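You operate a simulated robot arm through the tools that you are given. There is no shell and no other tool.

You are at the controls of a simulated robot arm. One attempt, no reset.

TASK
Clear the bad fruit: mouldy one to waste, bruised one to juice.
Fine: the fruit on the sorting tray; both go down the chute, the mouldy one first; set the chute lever for each and leave it on juice. Where these are worked on the way, their far stop is far enough and under half their travel is too little: chute lever.

It is judged by the outcome, as a careful person would: the job done as asked, and still so three seconds after it is handed in. It fails if anything else is knocked over, pushed out of place, dropped, spilled or broken.

THE ROBOT
A 7-joint arm with a two-finger parallel gripper, fixed in place. Base frame: the origin is on the floor under the middle of its stand, x ahead of it, y to its left, z up; the work surface is at about z = 13. Lengths are in cm, angles in degrees, forces in N, time in s.
It reaches about 137.2 cm from its shoulder. Its first joint turns from -149.0 to 149.0 degrees. Payload 3.43 kg.
The TCP is the grasp point between the finger pads, 3 cm short of the fingertips. In the tool frame z runs along the fingers and y along their closing line. The gripper opens to 9.4 cm. The fingers are 2.8 cm wide and 1 cm thick; the gripper's body (5 by 9.6 cm) begins 5.5 cm behind the TCP.
Orientation is that of the tool frame in the base frame, as [roll, pitch, yaw] about the fixed x, y, z axes, in that order (R = Rz(yaw) Ry(pitch) Rx(roll)). With the fingers straight down and closing along the base's y, the tool's x points along the base's -x, its y along +y and its z along -z.

THE INTERFACE
- The arm moves only by the tool move_arm. Its argument "motion" is a list of rows, each a list of 7 numbers: the shift along the tool's x, y, z in cm, then the turn, a rotation vector about the tool's x, y, z in degrees, then the closure in counts, from 0 (fully open) to 255 (shut). In form: [[tx, ty, tz, ax, ay, az, fingers], ...]. A call has 1 to 20 rows; each row shifts and turns the commanded pose from where the row before left it, along the tool's axes as they then stand. A row lasts 0.2 s, in which the tool goes at most 5 cm and 8.6 degrees; a call with a longer step from one row to the next is refused whole, and so is a gripper value outside its range. A pose out of reach is approached as far as the arm can. The call stops where the force on the tool passes 90 N (or 10 N more than at its start, if that is more) or the arm is blocked; 0.2 s more then pass. Each finger travels about 4.5 cm/s and halts on what it meets, pressing with about 43 N; the grip force reading is that of the motor and also rises with nothing between the fingers. The clock runs only during rows and for 0.2 s after the last one: add rows that do not move to give the fingers time. It gives the time, the measured TCP pose, the force on the tool (base axes), the opening and the grip force at its end, in the units of the frame above (readings bear some noise), with the torque about the TCP (base axes, N m) and any sound that the robot's microphone picked up.
- Cameras (640 x 400 px; columns grow to the right, rows downward): "scene" is fixed at [5.07, 50.03, 163.08]; the picture's right is [0.13, -0.99, 0.00], its down [-0.69, -0.09, -0.71] and it looks along [0.71, 0.09, -0.70] (base axes); focal length 310 px, centre (320, 200). "wrist" rides on the gripper at [7.6, 1.4, -10.2] in the tool frame; the picture's right is [-0.18, 0.98, 0.00], its down [-0.75, -0.14, -0.64] and it looks along [-0.63, -0.12, 0.77] (tool axes); focal length 243 px, centre (320, 200). There is no depth. A picture from a camera that has moved, and an enlarged one, comes with that camera's place and axes in the base frame and with its lens.
- grab_frame(camera): a new picture of that camera. It takes no simulated time.
- close_up(camera, box): a new picture of the part [left, top, right, bottom] of that camera's present view, enlarged. It takes no simulated time.
- close_job(): hands the job in; it is judged then, once.

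Places have to be worked out from the pictures, the camera data and where the tool is seen. Open the gripper and draw the arm clear of the work before you hand the job in, unless the task says otherwise.

The tools are called by a JSON object that holds its "name" and its "arguments". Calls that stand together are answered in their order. move_arm: Moves the arm, as the interface text tells. Its arguments: {"type":"object","properties":{"motion":{"type":"array"}},"required":["motion"]} The other tools are called the same way: grab_frame (camera) takes a picture; close_up (camera, box) takes an enlarged picture of a part of a camera's view; close_job () hands the job in.

At the start:

```text
clock: 0.0
ee_pos: [95.87, 23.85, 116.15]
tcp_rot: [-180.0, 0.0, 180.0]
ft_force: [0.4, -0.6, 0.9]
moment: [0.02, -0.02, 0.03]
grip_width: 9.4
gripper_force: 0.1
```

scene: 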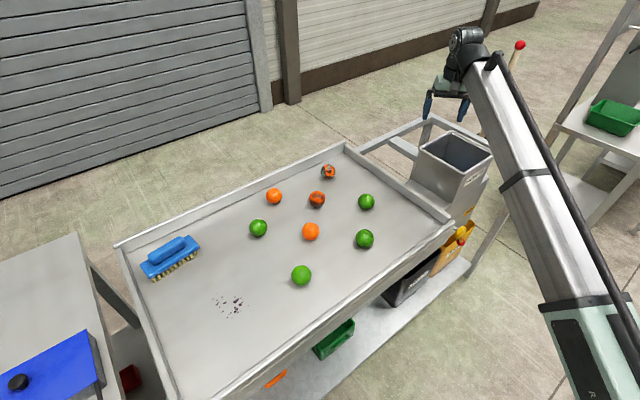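
wrist: 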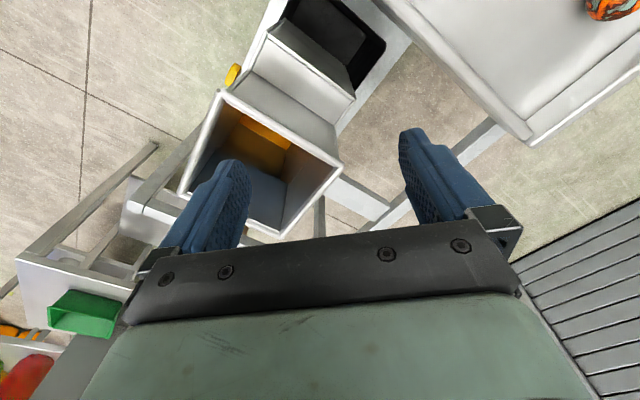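

I'll start by looking closely at the fruit, the chute and its lever before moving anything.

{"name": "close_up", "arguments": {"camera": "scene", "box": [220, 140, 420, 300]}}

{"name": "close_up", "arguments": {"camera": "scene", "box": [370, 110, 520, 310]}}

{"name": "close_up", "arguments": {"camera": "wrist", "box": [120, 0, 420, 250]}}

{"name": "close_up", "arguments": {"camera": "scene", "box": [300, 150, 360, 220]}}

```text
2.50 times, centred on (320, 220) of scene
camera zoom: at [5.07, 50.03, 163.08], right [0.13, -0.99, 0.0], down [-0.69, -0.09, -0.71], along [0.71, 0.09, -0.7], focal length 775 px, centre (320, 150)
```

zoom: 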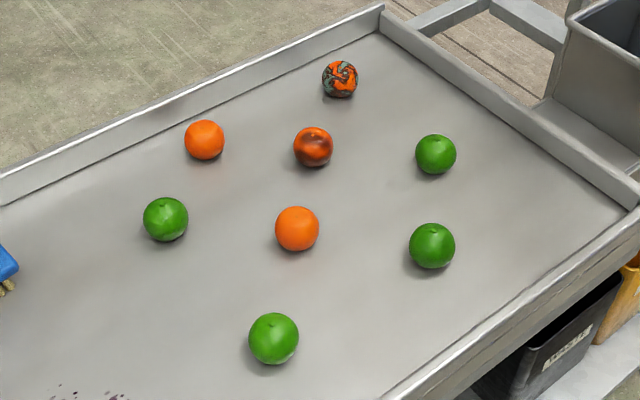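

```text
2.00 times, centred on (445, 210) of scene
camera zoom: at [5.07, 50.03, 163.08], right [0.13, -0.99, 0.0], down [-0.69, -0.09, -0.71], along [0.71, 0.09, -0.7], focal length 620 px, centre (70, 180)
```

zoom: 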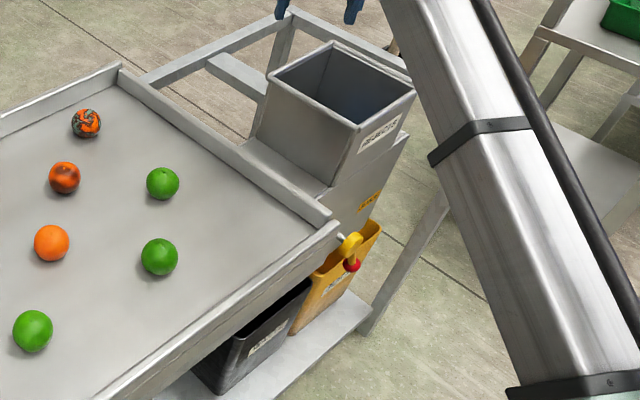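

```text
1.60 times, centred on (270, 125) of wrist
camera zoom: at [88.19, 25.36, 126.53], right [0.18, 0.98, 0.0], down [0.75, -0.14, 0.64], along [0.63, -0.12, -0.77], focal length 388 px, centre (400, 320)
```

zoom: 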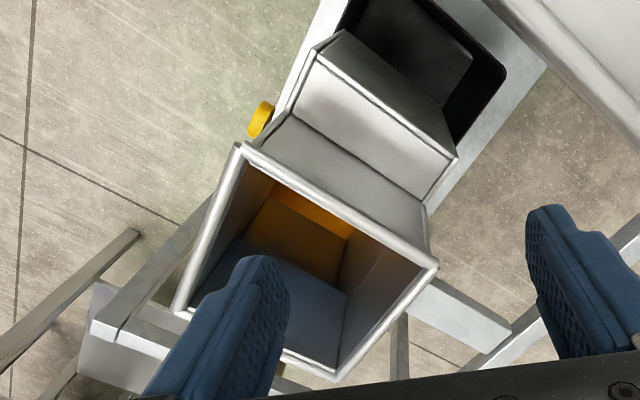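

```text
5.71 times, centred on (330, 185) of scene
camera zoom: at [5.07, 50.03, 163.08], right [0.13, -0.99, 0.0], down [-0.69, -0.09, -0.71], along [0.71, 0.09, -0.7], focal length 1772 px, centre (263, 286)
```

zoom: 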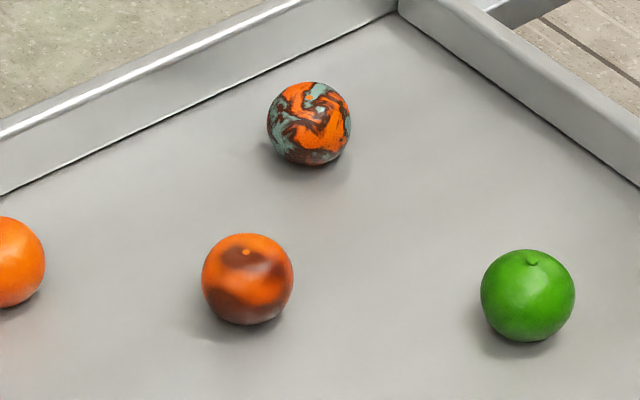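

The mouldy fruit (greenish swirls) is near the far corner at px (328,172), and the bruised one is at (317,200). Next I need detail on the lever and the labels.

{"name": "close_up", "arguments": {"camera": "scene", "box": [430, 200, 500, 280]}}

{"name": "close_up", "arguments": {"camera": "scene", "box": [370, 230, 470, 320]}}

{"name": "close_up", "arguments": {"camera": "scene", "box": [400, 120, 500, 220]}}

{"name": "close_up", "arguments": {"camera": "wrist", "box": [180, 0, 400, 140]}}

```text
5.00 times, centred on (465, 240) of scene
camera zoom: at [5.07, 50.03, 163.08], right [0.13, -0.99, 0.0], down [-0.69, -0.09, -0.71], along [0.71, 0.09, -0.7], focal length 1550 px, centre (-405, 0)
```

zoom: 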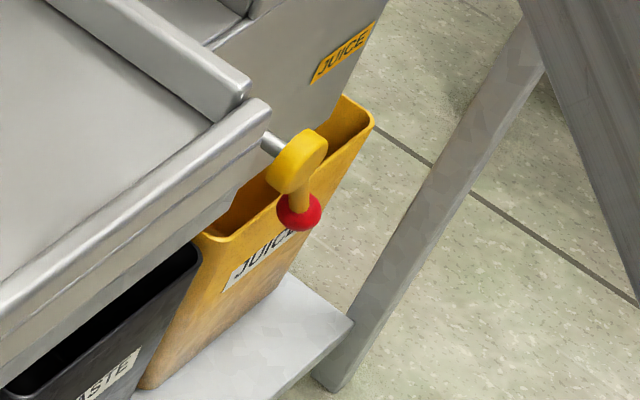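

```text
4.44 times, centred on (420, 275) of scene
camera zoom: at [5.07, 50.03, 163.08], right [0.13, -0.99, 0.0], down [-0.69, -0.09, -0.71], along [0.71, 0.09, -0.7], focal length 1378 px, centre (-124, -133)
```

zoom: 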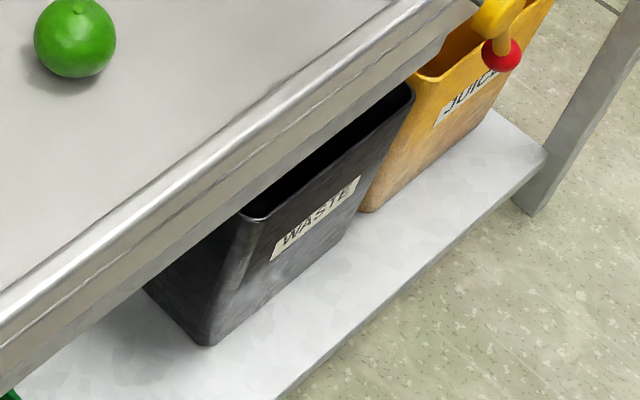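

```text
4.00 times, centred on (450, 170) of scene
camera zoom: at [5.07, 50.03, 163.08], right [0.13, -0.99, 0.0], down [-0.69, -0.09, -0.71], along [0.71, 0.09, -0.7], focal length 1240 px, centre (-200, 320)
```

zoom: 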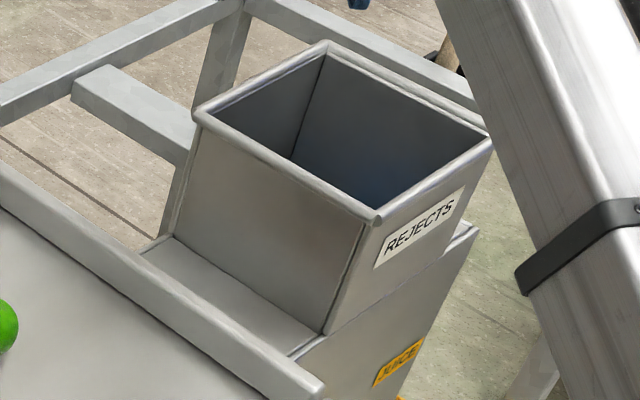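

```text
2.86 times, centred on (290, 70) of wrist
camera zoom: at [88.19, 25.36, 126.53], right [0.18, 0.98, 0.0], down [0.75, -0.14, 0.64], along [0.63, -0.12, -0.77], focal length 693 px, centre (406, 571)
```

zoom: 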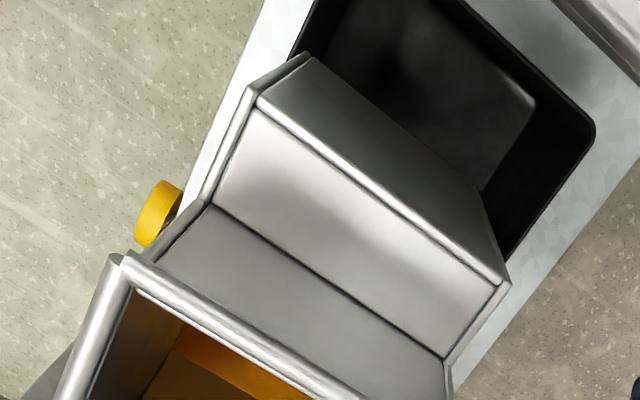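

Triangulating from the two views gives these estimates:
- **Mouldy fruit:** about (95, 58.5, 89.5).
- **Bruised fruit:** about (80, 60.5, 89.5).
- **Hopper:** rim centre about (110, 10, 92.6), a square turned 45°.
- **Lever hub:** about (99, 0, 58).

Next I'll swing the tool out to the chute's front side, staying high, to see the lever.

{"name": "move_arm", "arguments": {"motion": [[1.9, -4.45, 0, 0, 0, 0, 0], [1.9, -4.45, 0, 0, 0, 0, 0], [1.9, -4.45, 0, 0, 0, 0, 0], [1.9, -4.45, 0, 0, 0, 0, 0], [1.9, -4.45, 0, 0, 0, 0, 0], [1.9, -4.45, 0, 0, 0, 0, 0], [1.9, -4.45, 0, 0, 0, 0, 0], [1.9, -4.45, 0, 0, 0, 0, 0], [1.9, -4.45, 0, 0, 0, 0, 0], [1.9, -4.45, 0, 0, 0, 0, 0], [1.9, -4.45, 0, 0, 0, 0, 0], [0, 0, 0, 0, 0, -7.5, 0], [0, 0, 0, 0, 0, -7.5, 0], [0, 0, 0, 0, 0, -7.5, 0], [0, 0, 0, 0, 0, -7.5, 0], [0, 0, 0, 0, 0, -7.5, 0], [0, 0, 0, 0, 0, -7.5, 0]]}}

{"name": "grab_frame", "arguments": {"camera": "wrist"}}

{"name": "grab_frame", "arguments": {"camera": "scene"}}

```text
clock: 1.8
ee_pos: [81.96, -9.16, 116.1]
tcp_rot: [-180.0, 0.9, 179.4]
ft_force: [5.4, -8.9, -13.2]
moment: [0.82, -0.35, 0.56]
grip_width: 9.41
gripper_force: 0.2
stopped in row 8: the force on the tool passed its limit at 102 N (the readings are from after the stop); the commanded pose is now the measured one
```

```text
taken
camera wrist: at [74.12, -7.5, 126.37], right [0.19, 0.98, 0.0], down [0.74, -0.15, 0.65], along [0.64, -0.13, -0.76], focal length 243 px, centre (320, 200)
```

wrist: 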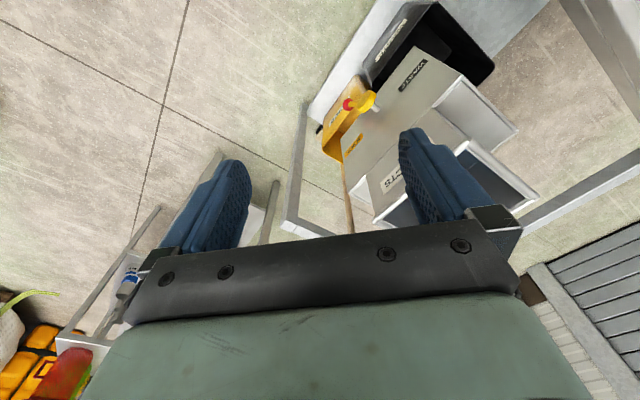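

```text
taken
```

scene: 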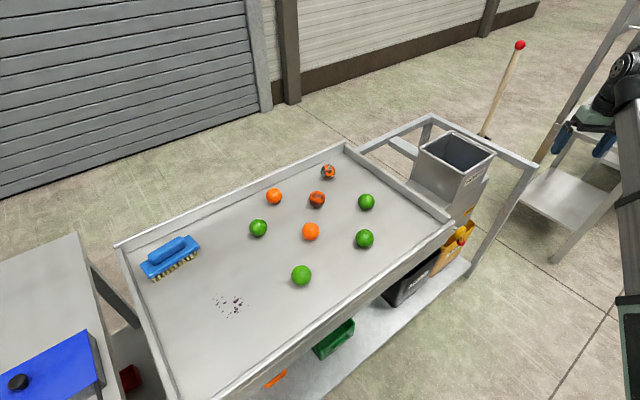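

The move stopped at row 8 with a force spike. I need to find out what was touched before going on, so I'll look closely around the gripper.

{"name": "close_up", "arguments": {"camera": "scene", "box": [480, 20, 640, 220]}}

{"name": "close_up", "arguments": {"camera": "wrist", "box": [0, 140, 260, 400]}}

{"name": "close_up", "arguments": {"camera": "wrist", "box": [280, 0, 560, 240]}}

```text
2.00 times, centred on (560, 120) of scene
camera zoom: at [5.07, 50.03, 163.08], right [0.13, -0.99, 0.0], down [-0.69, -0.09, -0.71], along [0.71, 0.09, -0.7], focal length 620 px, centre (-160, 360)
```

zoom: 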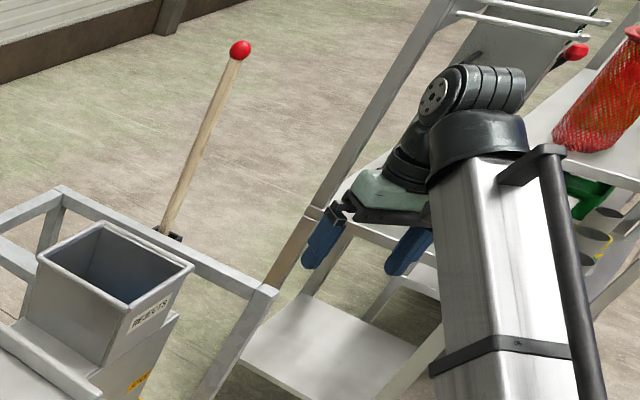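

```text
1.54 times, centred on (130, 270) of wrist
camera zoom: at [74.12, -7.5, 126.37], right [0.19, 0.98, 0.0], down [0.74, -0.15, 0.65], along [0.64, -0.13, -0.76], focal length 373 px, centre (612, 92)
```

zoom: 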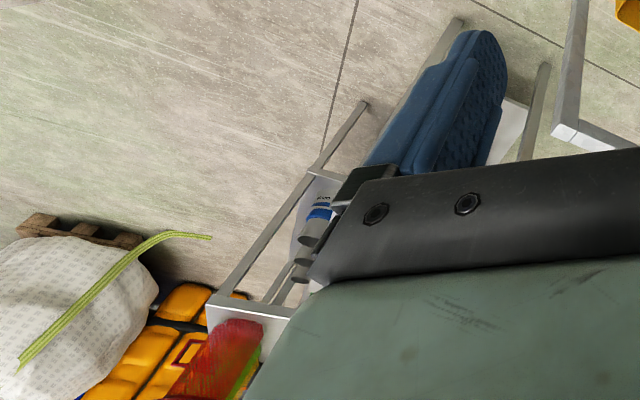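

```text
1.67 times, centred on (420, 120) of wrist
camera zoom: at [74.12, -7.5, 126.37], right [0.19, 0.98, 0.0], down [0.74, -0.15, 0.65], along [0.64, -0.13, -0.76], focal length 404 px, centre (153, 333)
```

zoom: 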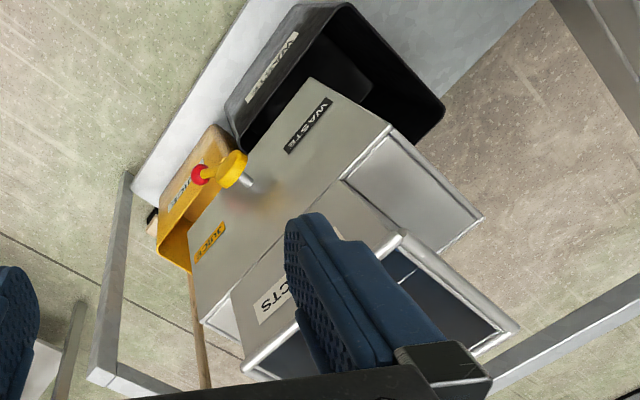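

Nothing appears to be touching: by my estimate the rack on the right starts about 50 cm further off, and no sound was reported. I'll hold still for a moment and re-read the force.

{"name": "move_arm", "arguments": {"motion": [[0, 0, 0, 0, 0, 0, 0], [0, 0, 0, 0, 0, 0, 0]]}}

```text
clock: 2.4
ee_pos: [81.8, -9.18, 116.14]
tcp_rot: [-179.9, 0.9, 179.2]
ft_force: [9.6, -7.4, -21.0]
moment: [0.39, -0.57, 0.35]
grip_width: 9.39
gripper_force: 0.0
```

A steady (9.6, -7.4, -21) N remains while stationary, with little moment. It looks as if the hand is folded against the forearm, since the forearm rises steeply to the wrist here. I'll back off along the path I came and check that the force clears.

{"name": "move_arm", "arguments": {"motion": [[-1, 2, 0, 0, 0, 0, 0], [-1, 2, 0, 0, 0, 0, 0], [-1, 2, 0, 0, 0, 0, 0], [0, 0, 0, 0, 0, 0, 0]]}}

{"name": "close_up", "arguments": {"camera": "scene", "box": [440, 0, 640, 200]}}

```text
clock: 3.4
ee_pos: [84.77, -3.19, 116.43]
tcp_rot: [-179.9, 0.8, 179.2]
ft_force: [0.0, 0.2, 0.8]
moment: [-0.02, 0.02, 0.01]
grip_width: 9.39
gripper_force: 0.0
```

```text
2.00 times, centred on (540, 100) of scene
camera zoom: at [5.07, 50.03, 163.08], right [0.13, -0.99, 0.0], down [-0.69, -0.09, -0.71], along [0.71, 0.09, -0.7], focal length 620 px, centre (-120, 400)
```

zoom: 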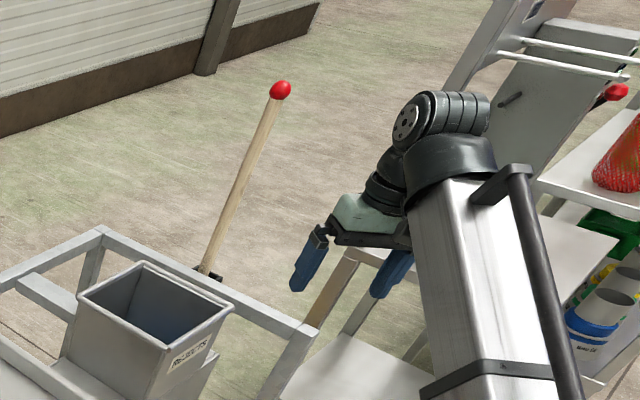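

The force has cleared, so it was hand-to-forearm contact. I'll pitch the tool outward by 45°, which opens that angle and also brings the camera to look nearly level.

{"name": "move_arm", "arguments": {"motion": [[0, 0, 0, 0, -7.5, 0, 0], [0, 0, 0, 0, -7.5, 0, 0], [0, 0, 0, 0, -7.5, 0, 0], [0, 0, 0, 0, -7.5, 0, 0], [0, 0, 0, 0, -7.5, 0, 0], [0, 0, 0, 0, -7.5, 0, 0], [0, 0, 0, 0, 0, 0, 0]]}}

{"name": "grab_frame", "arguments": {"camera": "wrist"}}

{"name": "grab_frame", "arguments": {"camera": "scene"}}

```text
clock: 5.0
ee_pos: [84.9, -3.11, 116.19]
tcp_rot: [-179.9, 46.0, 179.3]
ft_force: [0.4, -0.7, 0.1]
moment: [0.02, 0.01, -0.03]
grip_width: 9.4
gripper_force: 0.1
```

```text
taken
camera wrist: at [72.27, -1.49, 118.02], right [0.14, 0.98, 0.13], down [0.06, -0.14, 0.99], along [0.99, -0.13, -0.08], focal length 243 px, centre (320, 200)
```

wrist: 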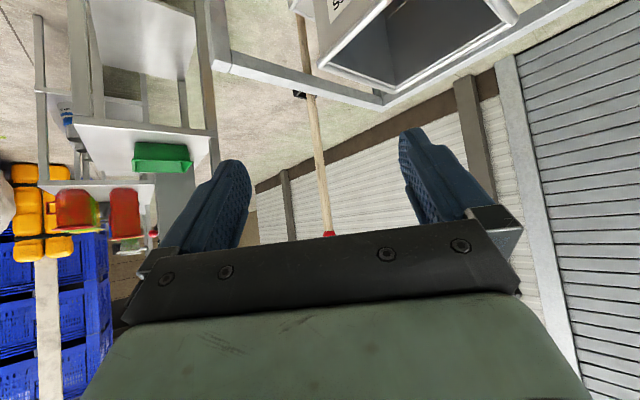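

```text
taken
```

scene: 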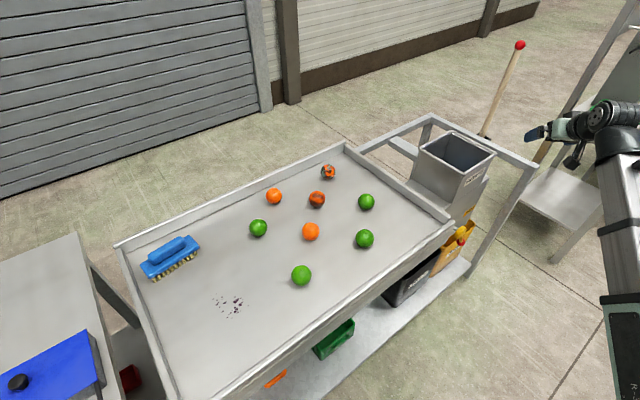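

All clear here. Now I'll drop to a viewpoint in front of the lever and yaw 45° toward the chute face.

{"name": "move_arm", "arguments": {"motion": [[3.33, -2.42, 1.475, 0, 0, 0, 0], [3.33, -2.42, 1.475, 0, 0, 0, 0], [3.33, -2.42, 1.475, 0, 0, 0, 0], [3.33, -2.42, 1.475, 0, 0, 0, 0], [3.33, -2.42, 1.475, 0, 0, 0, 0], [3.33, -2.42, 1.475, 0, 0, 0, 0], [3.33, -2.42, 1.475, 0, 0, 0, 0], [3.33, -2.42, 1.475, 0, 0, 0, 0], [3.33, -2.42, 1.475, 0, 0, 0, 0], [3.33, -2.42, 1.475, 0, 0, 0, 0], [3.33, -2.42, 1.475, 0, 0, 0, 0], [3.33, -2.42, 1.475, 0, 0, 0, 0], [0, 0, 0, -5.39, 0, -5.21, 0], [0, 0, 0, -5.39, 0, -5.21, 0], [0, 0, 0, -5.39, 0, -5.21, 0], [0, 0, 0, -5.39, 0, -5.21, 0], [0, 0, 0, -5.39, 0, -5.21, 0], [0, 0, 0, -5.39, 0, -5.21, 0], [0, 0, 0, 0, 0, 0, 0]]}}

{"name": "grab_frame", "arguments": {"camera": "wrist"}}

{"name": "grab_frame", "arguments": {"camera": "scene"}}

```text
clock: 8.9
ee_pos: [69.51, -32.0, 75.04]
tcp_rot: [179.8, 45.8, -135.6]
ft_force: [-0.1, -0.5, 0.6]
moment: [-0.02, 0.04, 0.02]
grip_width: 9.42
gripper_force: 0.1
```

```text
taken
camera wrist: at [59.43, -39.75, 76.91], right [-0.6, 0.79, 0.13], down [0.15, -0.06, 0.99], along [0.79, 0.61, -0.08], focal length 243 px, centre (320, 200)
```

wrist: 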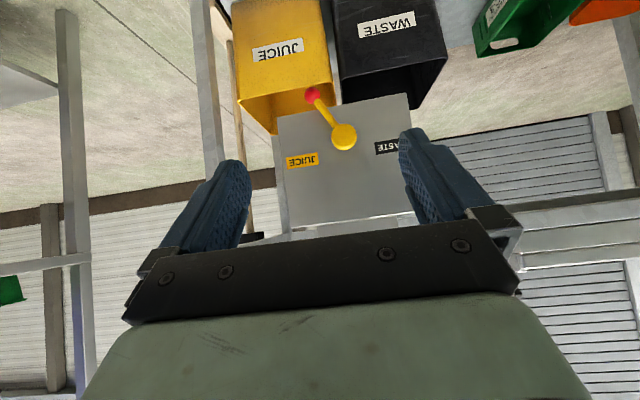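

```text
taken
```

scene: 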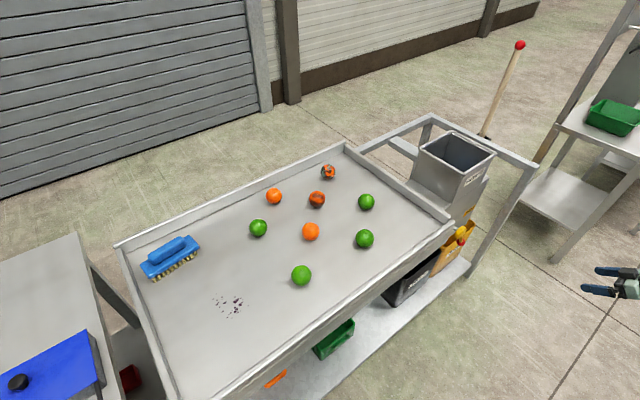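

This gives a clear, though upside-down, view of the face. The lever hangs from its hub, leaning toward the JUICE label and bin, with WASTE on the other side. I'll zoom in for detail.

{"name": "close_up", "arguments": {"camera": "wrist", "box": [260, 70, 420, 230]}}

{"name": "close_up", "arguments": {"camera": "wrist", "box": [220, 0, 460, 130]}}

```text
2.50 times, centred on (340, 150) of wrist
camera zoom: at [59.43, -39.75, 76.91], right [-0.6, 0.79, 0.13], down [0.15, -0.06, 0.99], along [0.79, 0.61, -0.08], focal length 606 px, centre (270, 325)
```

zoom: 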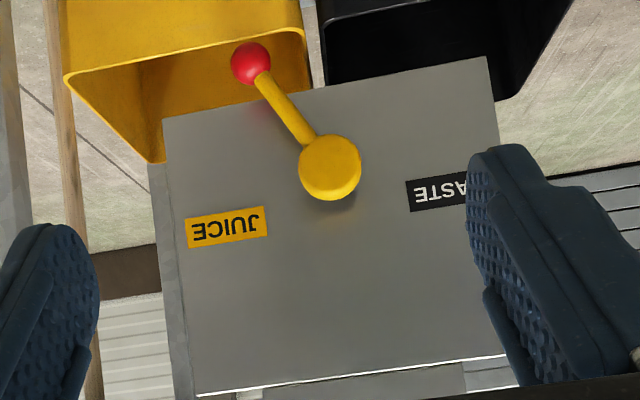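

```text
2.67 times, centred on (340, 65) of wrist
camera zoom: at [59.43, -39.75, 76.91], right [-0.6, 0.79, 0.13], down [0.15, -0.06, 0.99], along [0.79, 0.61, -0.08], focal length 647 px, centre (267, 560)
```

zoom: 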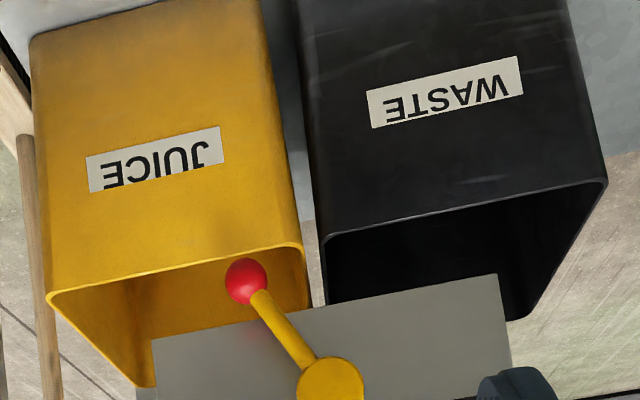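

Triangulating again puts the hub end at (98.9, 0.4, 58.5) and the knob at (103.0, -3.9, 47.3), so the lever is about 12.6 cm long and leans about 29° toward JUICE. The knob is about 4 cm across, and the chute face lies about 4 cm behind it. I'll move to roughly 8 cm short of the knob along the finger axis and check alignment.

{"name": "move_arm", "arguments": {"motion": [[-0.96, -0.305, 3.87, 0, 0, 0, 0], [-0.96, -0.305, 3.87, 0, 0, 0, 0], [-0.96, -0.305, 3.87, 0, 0, 0, 0], [-0.96, -0.305, 3.87, 0, 0, 0, 0], [-0.96, -0.305, 3.87, 0, 0, 0, 0], [-0.96, -0.305, 3.87, 0, 0, 0, 0], [-0.96, -0.305, 3.87, 0, 0, 0, 0], [-0.96, -0.305, 3.87, 0, 0, 0, 0], [-0.96, -0.305, 3.87, 0, 0, 0, 0], [-0.96, -0.305, 3.87, 0, 0, 0, 0], [-0.96, -0.305, 3.87, 0, 0, 0, 0], [0, 0, 0, 0, 0, 0, 0]]}}

{"name": "grab_frame", "arguments": {"camera": "wrist"}}

{"name": "grab_frame", "arguments": {"camera": "scene"}}

```text
clock: 11.6
ee_pos: [99.28, -8.1, 52.79]
tcp_rot: [179.8, 45.8, -135.7]
ft_force: [-1.1, 0.1, -0.2]
moment: [-0.01, 0.0, 0.0]
grip_width: 9.4
gripper_force: 0.1
```

```text
taken
camera wrist: at [89.0, -15.68, 54.67], right [-0.59, 0.79, 0.13], down [0.15, -0.06, 0.99], along [0.79, 0.61, -0.08], focal length 243 px, centre (320, 200)
```

wrist: 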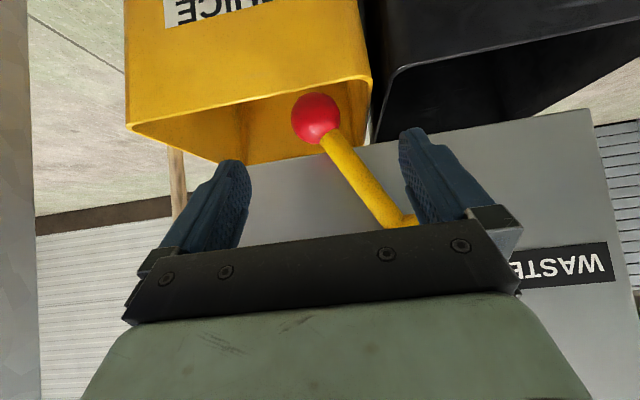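

```text
taken
```

scene: 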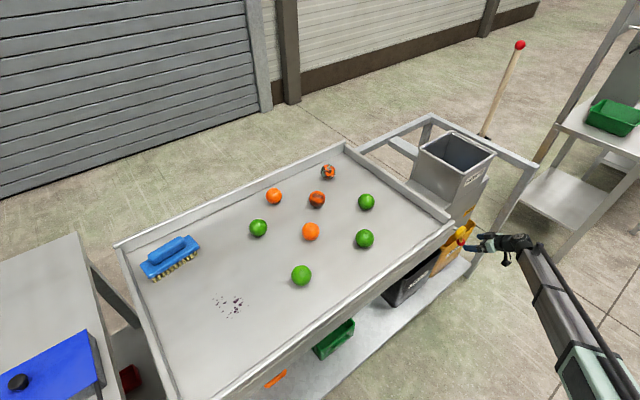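

The knob sits centred between the fingers, as computed. I'll advance about 7.8 cm to straddle it, then narrow the fingers to about 5.2 cm, leaving it un-gripped.

{"name": "move_arm", "arguments": {"motion": [[0.1, 0.07, 1.95, 0, 0, 0, 0], [0.1, 0.07, 1.95, 0, 0, 0, 0], [0.1, 0.07, 1.95, 0, 0, 0, 0], [0.1, 0.07, 1.95, 0, 0, 0, 0], [0, 0, 0, 0, 0, 0, 0], [0, 0, 0, 0, 0, 0, 114], [0, 0, 0, 0, 0, 0, 114], [0, 0, 0, 0, 0, 0, 114], [0, 0, 0, 0, 0, 0, 114]]}}

{"name": "grab_frame", "arguments": {"camera": "wrist"}}

{"name": "close_up", "arguments": {"camera": "scene", "box": [420, 190, 540, 290]}}

```text
clock: 13.6
ee_pos: [102.49, -3.93, 47.08]
tcp_rot: [179.9, 45.7, -135.8]
ft_force: [1.9, -2.2, -1.3]
moment: [-0.02, 0.01, -0.05]
grip_width: 5.39
gripper_force: 2.2
```

```text
taken
camera wrist: at [92.29, -11.66, 48.89], right [-0.59, 0.79, 0.13], down [0.15, -0.06, 0.99], along [0.79, 0.61, -0.08], focal length 243 px, centre (320, 200)
```

wrist: 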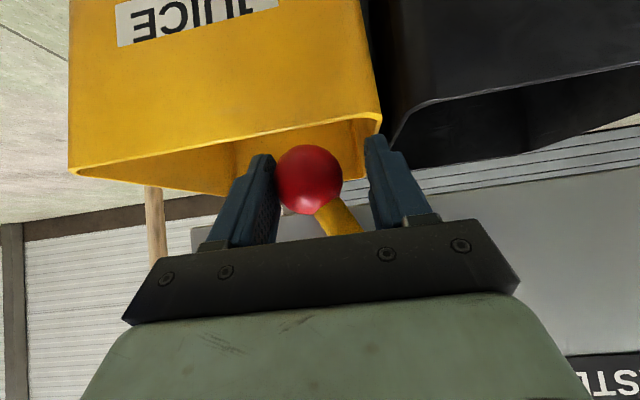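

```text
4.00 times, centred on (480, 240) of scene
camera zoom: at [5.07, 50.03, 163.08], right [0.13, -0.99, 0.0], down [-0.69, -0.09, -0.71], along [0.71, 0.09, -0.7], focal length 1240 px, centre (-320, 40)
```

zoom: 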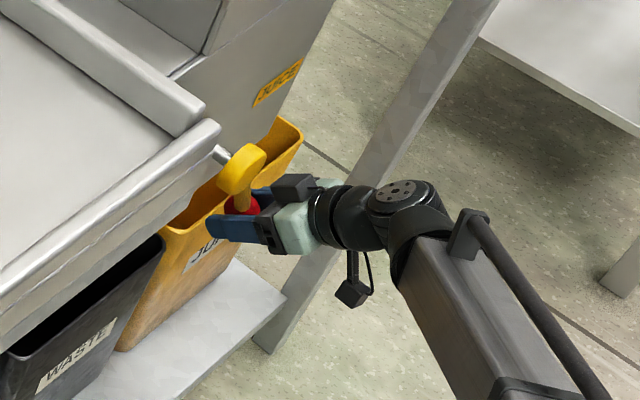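

The knob is straddled, with the juice-side finger just touching it. I'll now sweep toward WASTE along the lever's arc, the first half first, watching the force.

{"name": "move_arm", "arguments": {"motion": [[0.49, 1.5, 0.48, 0, 0, 0, 114], [0.34, 1.5, 0.33, 0, 0, 0, 114], [0.19, 1.5, 0.19, 0, 0, 0, 114], [0.06, 1.5, 0.06, 0, 0, 0, 114], [0, 0, 0, 0, 0, 0, 114]]}}

{"name": "grab_frame", "arguments": {"camera": "wrist"}}

```text
clock: 14.8
ee_pos: [98.11, 0.42, 45.8]
tcp_rot: [179.9, 45.8, -135.8]
ft_force: [0.3, 0.6, -0.1]
moment: [0.0, 0.0, -0.01]
grip_width: 5.2
gripper_force: 0.0
```

```text
taken
camera wrist: at [88.1, -7.33, 47.55], right [-0.59, 0.79, 0.13], down [0.15, -0.06, 0.99], along [0.79, 0.61, -0.08], focal length 243 px, centre (320, 200)
```

wrist: 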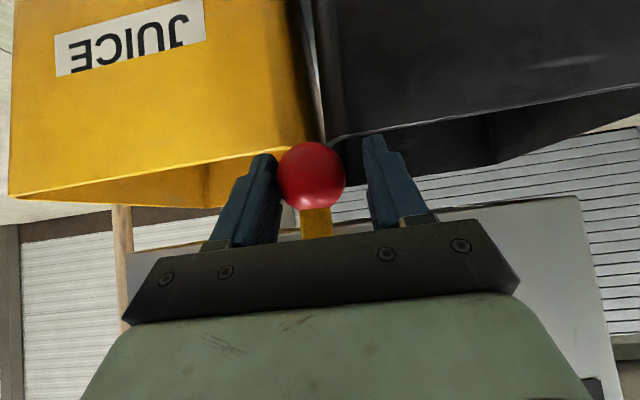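

The lever follows with almost no resistance and is now near vertical. I'll continue to the waste side.

{"name": "move_arm", "arguments": {"motion": [[-0.06, 1.5, -0.06, 0, 0, 0, 114], [-0.19, 1.5, -0.19, 0, 0, 0, 114], [-0.34, 1.5, -0.33, 0, 0, 0, 114], [-0.3, 1.0, -0.3, 0, 0, 0, 114], [0, 0, 0, 0, 0, 0, 114]]}}

{"name": "grab_frame", "arguments": {"camera": "wrist"}}

```text
clock: 15.9
ee_pos: [94.4, 4.26, 46.99]
tcp_rot: [179.8, 45.8, -135.8]
ft_force: [-0.2, 0.2, -0.2]
moment: [-0.03, -0.01, -0.02]
grip_width: 5.23
gripper_force: 0.1
```

```text
taken
camera wrist: at [84.34, -3.49, 48.77], right [-0.59, 0.79, 0.13], down [0.15, -0.06, 0.99], along [0.79, 0.61, -0.08], focal length 243 px, centre (320, 200)
```

wrist: 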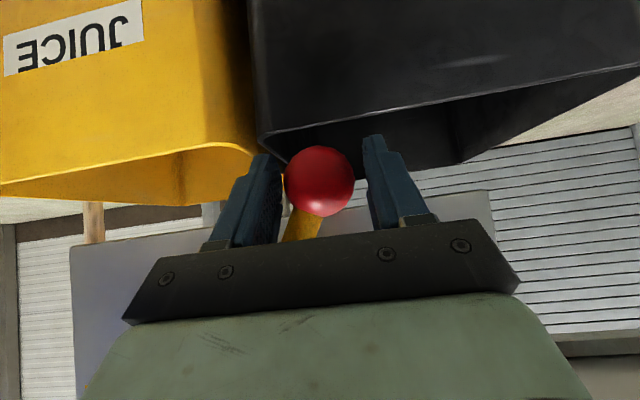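

The knob is now on the WASTE side at about the mirror angle. I'll nudge a little further, following the arc, to make sure it is on its far stop.

{"name": "move_arm", "arguments": {"motion": [[-0.15, 0.4, -0.15, 0, 0, 0, 114], [-0.15, 0.4, -0.15, 0, 0, 0, 114], [-0.1, 0.4, -0.1, 0, 0, 0, 114], [0, 0, 0, 0, 0, 0, 114]]}}

{"name": "grab_frame", "arguments": {"camera": "wrist"}}

```text
clock: 16.9
ee_pos: [93.79, 4.81, 47.43]
tcp_rot: [179.9, 45.7, -136.0]
ft_force: [10.2, -20.9, -28.2]
moment: [0.84, 0.73, -0.36]
grip_width: 6.49
gripper_force: 11.8
```

```text
taken
camera wrist: at [83.57, -2.82, 49.17], right [-0.59, 0.8, 0.13], down [0.15, -0.06, 0.99], along [0.79, 0.6, -0.08], focal length 243 px, centre (320, 200)
```

wrist: 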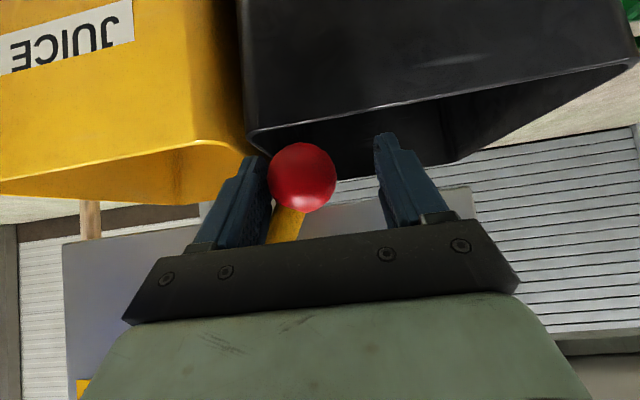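

The lever is hard on its waste stop: about 22 N back against the finger, which was pushed open slightly. I'll ease off, open the fingers and back straight out.

{"name": "move_arm", "arguments": {"motion": [[0.3, -0.5, 0.2, 0, 0, 0, 114], [0.1, -0.6, 0.1, 0, 0, 0, 80], [0, 0, 0, 0, 0, 0, 0], [0, 0, 0, 0, 0, 0, 0], [0, 0, 0, 0, 0, 0, 0], [0, 0, -2, 0, 0, 0, 0], [0, 0, -3, 0, 0, 0, 0], [0, 0, -4, 0, 0, 0, 0], [0, 0, -4, 0, 0, 0, 0], [0, 0, -4, 0, 0, 0, 0], [0, 0, -4, 0, 0, 0, 0], [0, 0, 0, 0, 0, 0, 0]]}}

{"name": "grab_frame", "arguments": {"camera": "wrist"}}

{"name": "grab_frame", "arguments": {"camera": "scene"}}

```text
clock: 19.6
ee_pos: [83.25, -6.09, 62.01]
tcp_rot: [179.9, 45.8, -135.8]
ft_force: [-0.1, 0.5, -0.6]
moment: [-0.03, 0.01, -0.01]
grip_width: 9.39
gripper_force: 0.0
```

```text
taken
camera wrist: at [73.24, -13.82, 63.86], right [-0.59, 0.79, 0.13], down [0.15, -0.06, 0.99], along [0.79, 0.61, -0.08], focal length 243 px, centre (320, 200)
```

wrist: 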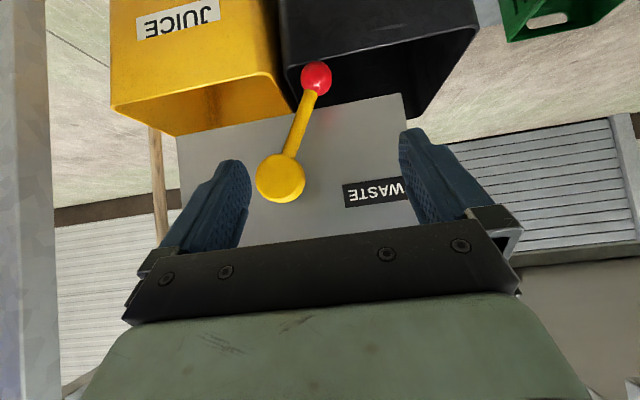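

```text
taken
```

scene: 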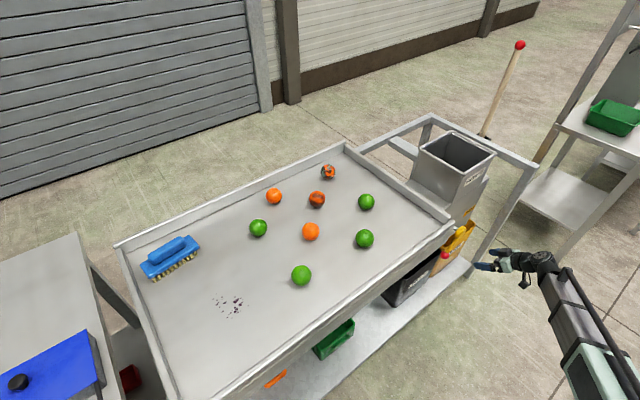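

The lever now rests against its WASTE-side stop (about 28° past vertical on that side), and it stayed there when released. I'll rise clear, come over the hopper and turn the tool upright to look down inside.

{"name": "move_arm", "arguments": {"motion": [[-3.35, 0, -3.25, 0, 0, 0, 0], [-3.35, 0, -3.25, 0, 0, 0, 0], [-3.35, 0, -3.25, 0, 0, 0, 0], [-3.35, 0, -3.25, 0, 0, 0, 0], [-3.35, 0, -3.25, 0, 0, 0, 0], [-3.35, 0, -3.25, 0, 0, 0, 0], [-3.35, 0, -3.25, 0, 0, 0, 0], [-3.35, 0, -3.25, 0, 0, 0, 0], [-3.35, 0, -3.25, 0, 0, 0, 0], [-3.35, 0, -3.25, 0, 0, 0, 0], [-3.35, 0, -3.25, 0, 0, 0, 0], [-3.35, 0, -3.25, 0, 0, 0, 0], [-3.16, 0.04, 3.24, 0, 0, 0, 0], [-3.16, 0.04, 3.24, 0, 0, 0, 0], [-3.16, 0.04, 3.24, 0, 0, 0, 0], [-3.16, 0.04, 3.24, 0, 0, 0, 0], [-3.16, 0.04, 3.24, 0, 0, 0, 0], [0, 0, 0, 0, 0, 0, 0]]}}

{"name": "move_arm", "arguments": {"motion": [[0, 0, 0, 0, 7.6, 0, 0], [0, 0, 0, 0, 7.6, 0, 0], [0, 0, 0, 0, 7.6, 0, 0], [0, 0, 0, 0, 7.6, 0, 0], [0, 0, 0, 0, 7.6, 0, 0], [0, 0, 0, 0, 7.6, 0, 0], [0, 0, 0, 0, 0, 0, 0]]}}

{"name": "grab_frame", "arguments": {"camera": "wrist"}}

{"name": "grab_frame", "arguments": {"camera": "scene"}}

```text
clock: 23.4
ee_pos: [99.71, 9.82, 117.57]
tcp_rot: [179.9, 45.8, -135.7]
ft_force: [0.5, -0.5, 0.9]
moment: [0.0, 0.03, 0.01]
grip_width: 9.42
gripper_force: 0.1
```

```text
clock: 24.9
ee_pos: [99.72, 9.45, 117.89]
tcp_rot: [-179.9, 0.1, -135.6]
ft_force: [-0.3, 0.0, -1.2]
moment: [0.01, -0.02, 0.02]
grip_width: 9.38
gripper_force: 0.1
```

```text
taken
camera wrist: at [93.27, 5.33, 128.14], right [-0.55, 0.83, 0.0], down [0.64, 0.42, 0.64], along [0.53, 0.36, -0.77], focal length 243 px, centre (320, 200)
```

wrist: 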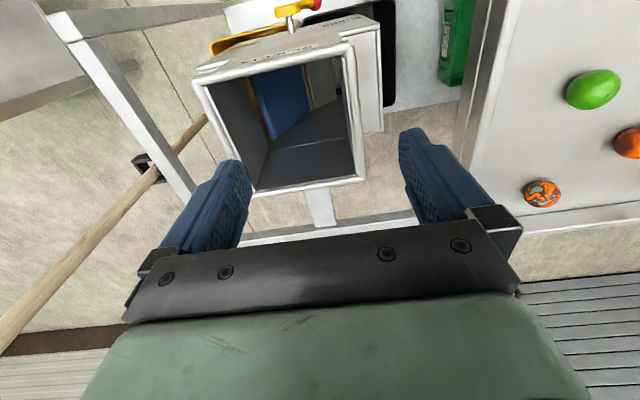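

```text
taken
```

scene: 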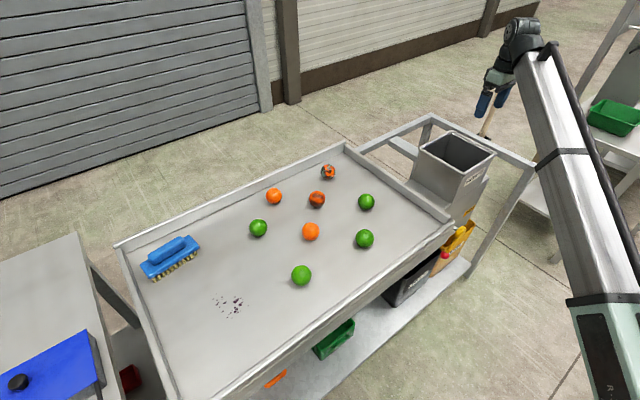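

{"name": "close_up", "arguments": {"camera": "wrist", "box": [180, 0, 400, 210]}}

{"name": "close_up", "arguments": {"camera": "wrist", "box": [500, 120, 640, 240]}}

```text
1.90 times, centred on (290, 105) of wrist
camera zoom: at [93.27, 5.33, 128.14], right [-0.55, 0.83, 0.0], down [0.64, 0.42, 0.64], along [0.53, 0.36, -0.77], focal length 462 px, centre (377, 381)
```

zoom: 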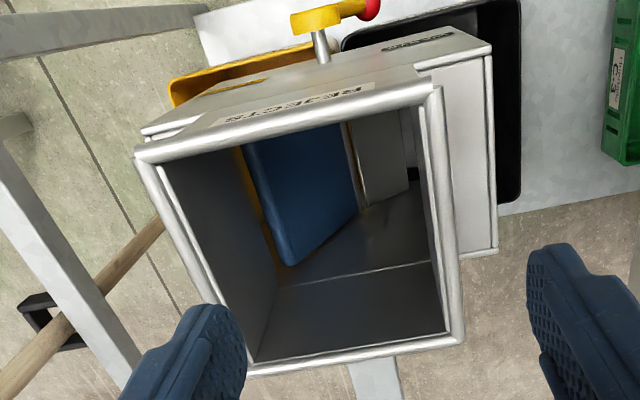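

```text
3.33 times, centred on (570, 180) of wrist
camera zoom: at [93.27, 5.33, 128.14], right [-0.55, 0.83, 0.0], down [0.64, 0.42, 0.64], along [0.53, 0.36, -0.77], focal length 809 px, centre (-513, 267)
```

zoom: 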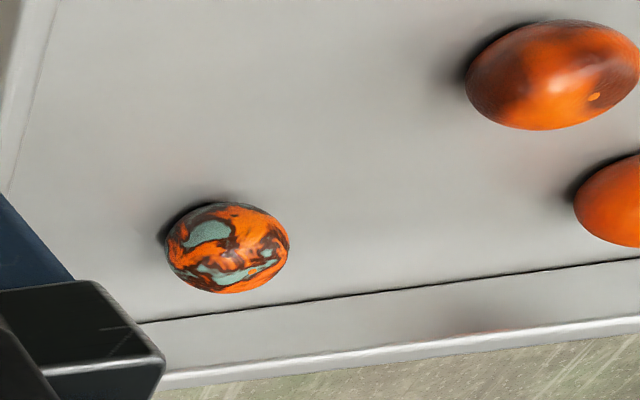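

The interior is now clear: the blue flap leans over to the juice side, so the path is open to the waste bin. Next I'll move above the mouldy fruit and refine its position.

{"name": "move_arm", "arguments": {"motion": [[-2.815, 3.485, 0.72, 0, 0, 0, 0], [-2.815, 3.485, 0.72, 0, 0, 0, 0], [-2.815, 3.485, 0.72, 0, 0, 0, 0], [-2.815, 3.485, 0.72, 0, 0, 0, 0], [-2.815, 3.485, 0.72, 0, 0, 0, 0], [-2.815, 3.485, 0.72, 0, 0, 0, 0], [-2.815, 3.485, 0.72, 0, 0, 0, 0], [-2.815, 3.485, 0.72, 0, 0, 0, 0], [-2.815, 3.485, 0.72, 0, 0, 0, 0], [-2.815, 3.485, 0.72, 0, 0, 0, 0], [-2.815, 3.485, 0.72, 0, 0, 0, 0], [0, 0, 0, 0, 0, 0, 0]]}}

{"name": "grab_frame", "arguments": {"camera": "wrist"}}

{"name": "grab_frame", "arguments": {"camera": "scene"}}

```text
clock: 27.6
ee_pos: [94.64, 58.93, 110.17]
tcp_rot: [-180.0, 0.2, -135.8]
ft_force: [0.2, 0.1, 0.4]
moment: [0.07, -0.01, 0.01]
grip_width: 9.39
gripper_force: 0.0
```

```text
taken
camera wrist: at [88.15, 54.72, 120.57], right [-0.55, 0.83, 0.0], down [0.64, 0.42, 0.64], along [0.54, 0.36, -0.76], focal length 243 px, centre (320, 200)
```

wrist: 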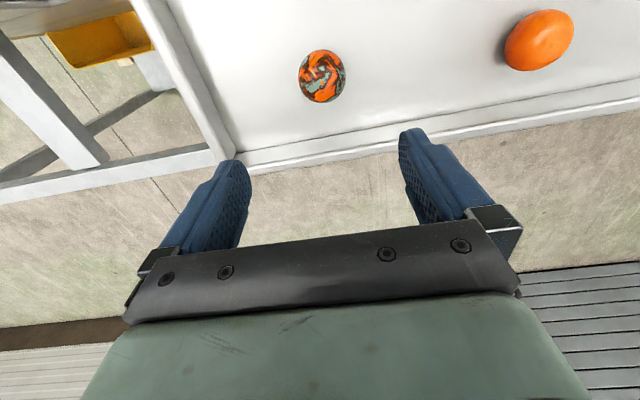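

```text
taken
```

scene: 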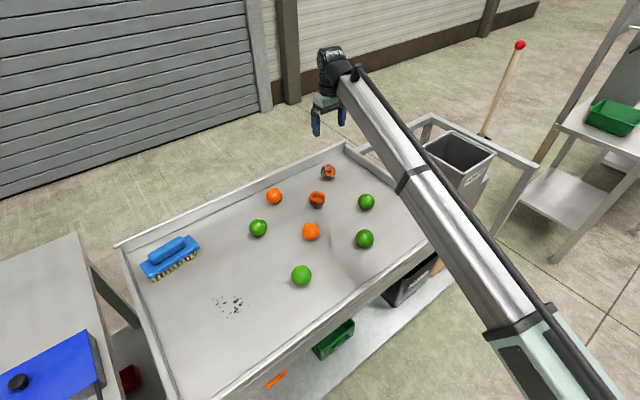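

The fruit lies at about (94.05, 58.65), centre z ≈ 90. I'll correct by about 0.6 cm, descend partway and re-check the alignment before going in.

{"name": "move_arm", "arguments": {"motion": [[0.6, 0.2, 0, 0, 0, 0, 0], [0, 0, 3, 0, 0, 0, 0], [0, 0, 3, 0, 0, 0, 0], [0, 0, 3, 0, 0, 0, 0], [0, 0, 2, 0, 0, 0, 0], [0, 0, 0, 0, 0, 0, 0]]}}

{"name": "grab_frame", "arguments": {"camera": "wrist"}}

{"name": "close_up", "arguments": {"camera": "scene", "box": [280, 80, 400, 230]}}

```text
clock: 28.9
ee_pos: [94.39, 58.38, 99.1]
tcp_rot: [179.8, 0.2, -135.6]
ft_force: [0.4, -0.1, 0.0]
moment: [-0.01, -0.02, 0.0]
grip_width: 9.4
gripper_force: 0.2
```

```text
taken
camera wrist: at [87.86, 54.19, 109.37], right [-0.55, 0.83, 0.0], down [0.64, 0.42, 0.64], along [0.54, 0.36, -0.76], focal length 243 px, centre (320, 200)
```

wrist: 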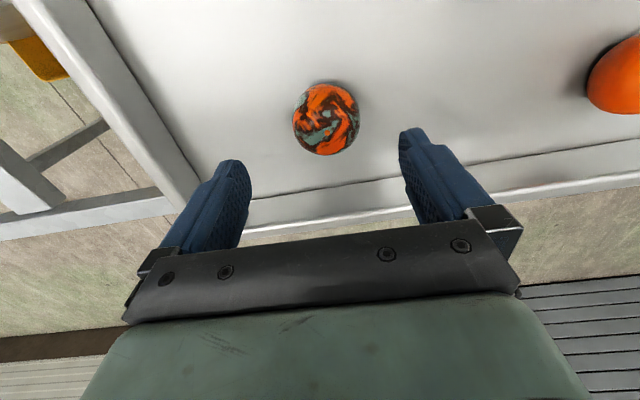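

```text
2.67 times, centred on (340, 155) of scene
camera zoom: at [5.07, 50.03, 163.08], right [0.13, -0.99, 0.0], down [-0.69, -0.09, -0.71], along [0.71, 0.09, -0.7], focal length 827 px, centre (267, 320)
```

zoom: 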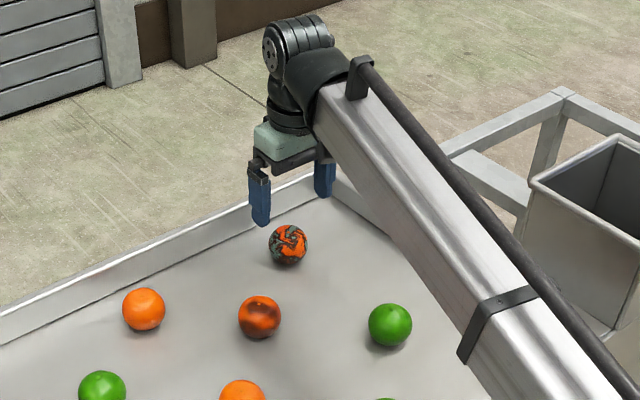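

The fruit is about 9 cm below the TCP, offset (+0.17, +0.57) cm in the tool frame. I'll correct, go down to z ≈ 91.1 (tips about 0.8 cm above the tray) and close on it.

{"name": "move_arm", "arguments": {"motion": [[0.17, 0.57, 0, 0, 0, 0, 0], [0, 0, 2.5, 0, 0, 0, 0], [0, 0, 2.5, 0, 0, 0, 0], [0, 0, 2, 0, 0, 0, 0], [0, 0, 1, 0, 0, 0, 0], [0, 0, 0, 0, 0, 0, 0]]}}

{"name": "grab_frame", "arguments": {"camera": "wrist"}}

{"name": "close_up", "arguments": {"camera": "scene", "box": [280, 100, 400, 250]}}

```text
clock: 30.4
ee_pos: [93.93, 58.7, 91.0]
tcp_rot: [180.0, 0.3, -135.7]
ft_force: [0.8, 2.3, 13.2]
moment: [-0.4, -0.28, 0.0]
grip_width: 9.36
gripper_force: 0.0
```

```text
taken
camera wrist: at [87.34, 54.48, 101.33], right [-0.55, 0.83, 0.0], down [0.64, 0.42, 0.65], along [0.54, 0.36, -0.76], focal length 243 px, centre (320, 200)
```

wrist: 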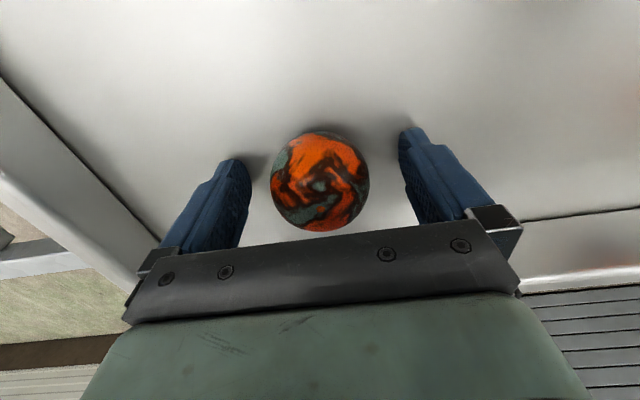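

```text
2.67 times, centred on (340, 175) of scene
camera zoom: at [5.07, 50.03, 163.08], right [0.13, -0.99, 0.0], down [-0.69, -0.09, -0.71], along [0.71, 0.09, -0.7], focal length 827 px, centre (267, 267)
```

zoom: 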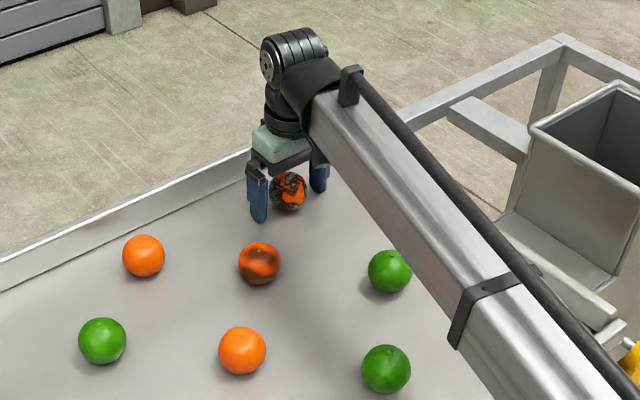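

A 13 N upward push shows the tips are resting on the tray, so the floor is at about z = 88.0. I'll lift 0.5 cm, then close on the fruit.

{"name": "move_arm", "arguments": {"motion": [[0, 0, -0.5, 0, 0, 0, 0], [0, 0, 0, 0, 0, 0, 0], [0, 0, 0, 0, 0, 0, 60], [0, 0, 0, 0, 0, 0, 110], [0, 0, 0, 0, 0, 0, 150], [0, 0, 0, 0, 0, 0, 150], [0, 0, 0, 0, 0, 0, 150], [0, 0, 0, 0, 0, 0, 150]]}}

{"name": "grab_frame", "arguments": {"camera": "wrist"}}

```text
clock: 32.1
ee_pos: [93.9, 58.78, 91.4]
tcp_rot: [180.0, 0.2, -135.7]
ft_force: [0.4, 0.2, 0.5]
moment: [-0.01, 0.0, -0.03]
grip_width: 5.55
gripper_force: 42.6
```

```text
taken
camera wrist: at [87.46, 54.56, 101.79], right [-0.55, 0.83, 0.0], down [0.64, 0.42, 0.64], along [0.54, 0.36, -0.76], focal length 243 px, centre (320, 200)
```

wrist: 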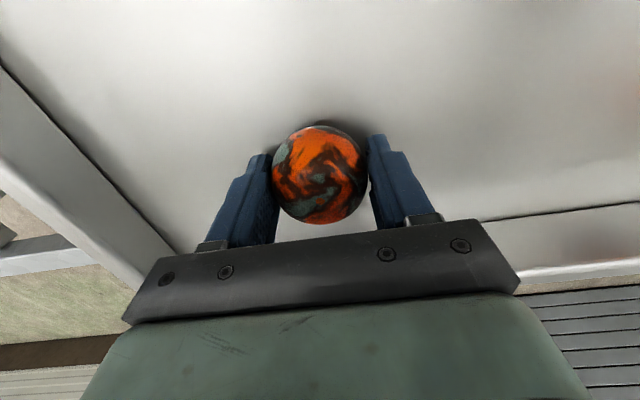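

The mouldy fruit is gripped firmly (5.55 cm wide, 42.6 N). I'll lift it straight up and then check the hold.

{"name": "move_arm", "arguments": {"motion": [[0, 0, -1, 0, 0, 0, 150], [0, 0, -2, 0, 0, 0, 150], [0, 0, -3, 0, 0, 0, 150], [0, 0, -3, 0, 0, 0, 150], [0, 0, -3, 0, 0, 0, 150], [0, 0, -3, 0, 0, 0, 150], [0, 0, -3, 0, 0, 0, 150], [0, 0, -3, 0, 0, 0, 150], [0, 0, 0, 0, 0, 0, 150]]}}

{"name": "grab_frame", "arguments": {"camera": "wrist"}}

{"name": "grab_frame", "arguments": {"camera": "scene"}}

```text
clock: 34.1
ee_pos: [94.06, 58.63, 112.5]
tcp_rot: [179.8, 0.3, -135.7]
ft_force: [-0.1, -0.3, -0.1]
moment: [0.02, -0.01, 0.02]
grip_width: 5.52
gripper_force: 42.9
```

```text
taken
camera wrist: at [87.52, 54.5, 122.88], right [-0.55, 0.83, 0.0], down [0.64, 0.42, 0.64], along [0.54, 0.36, -0.76], focal length 243 px, centre (320, 200)
```

wrist: 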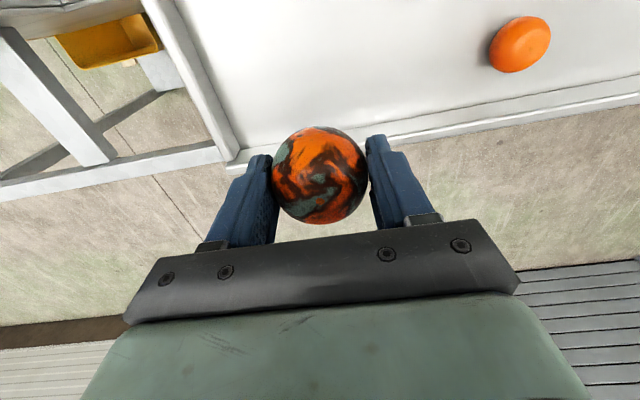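

```text
taken
```

scene: 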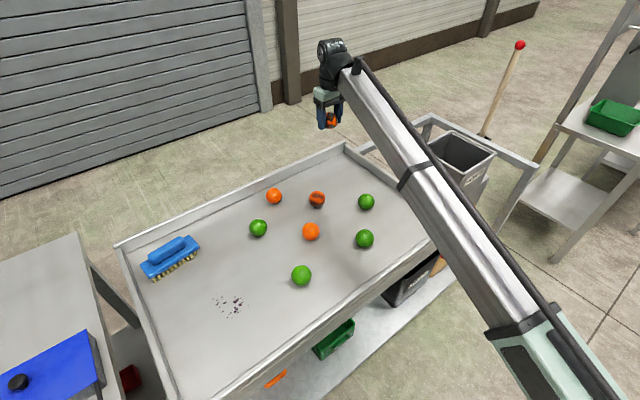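

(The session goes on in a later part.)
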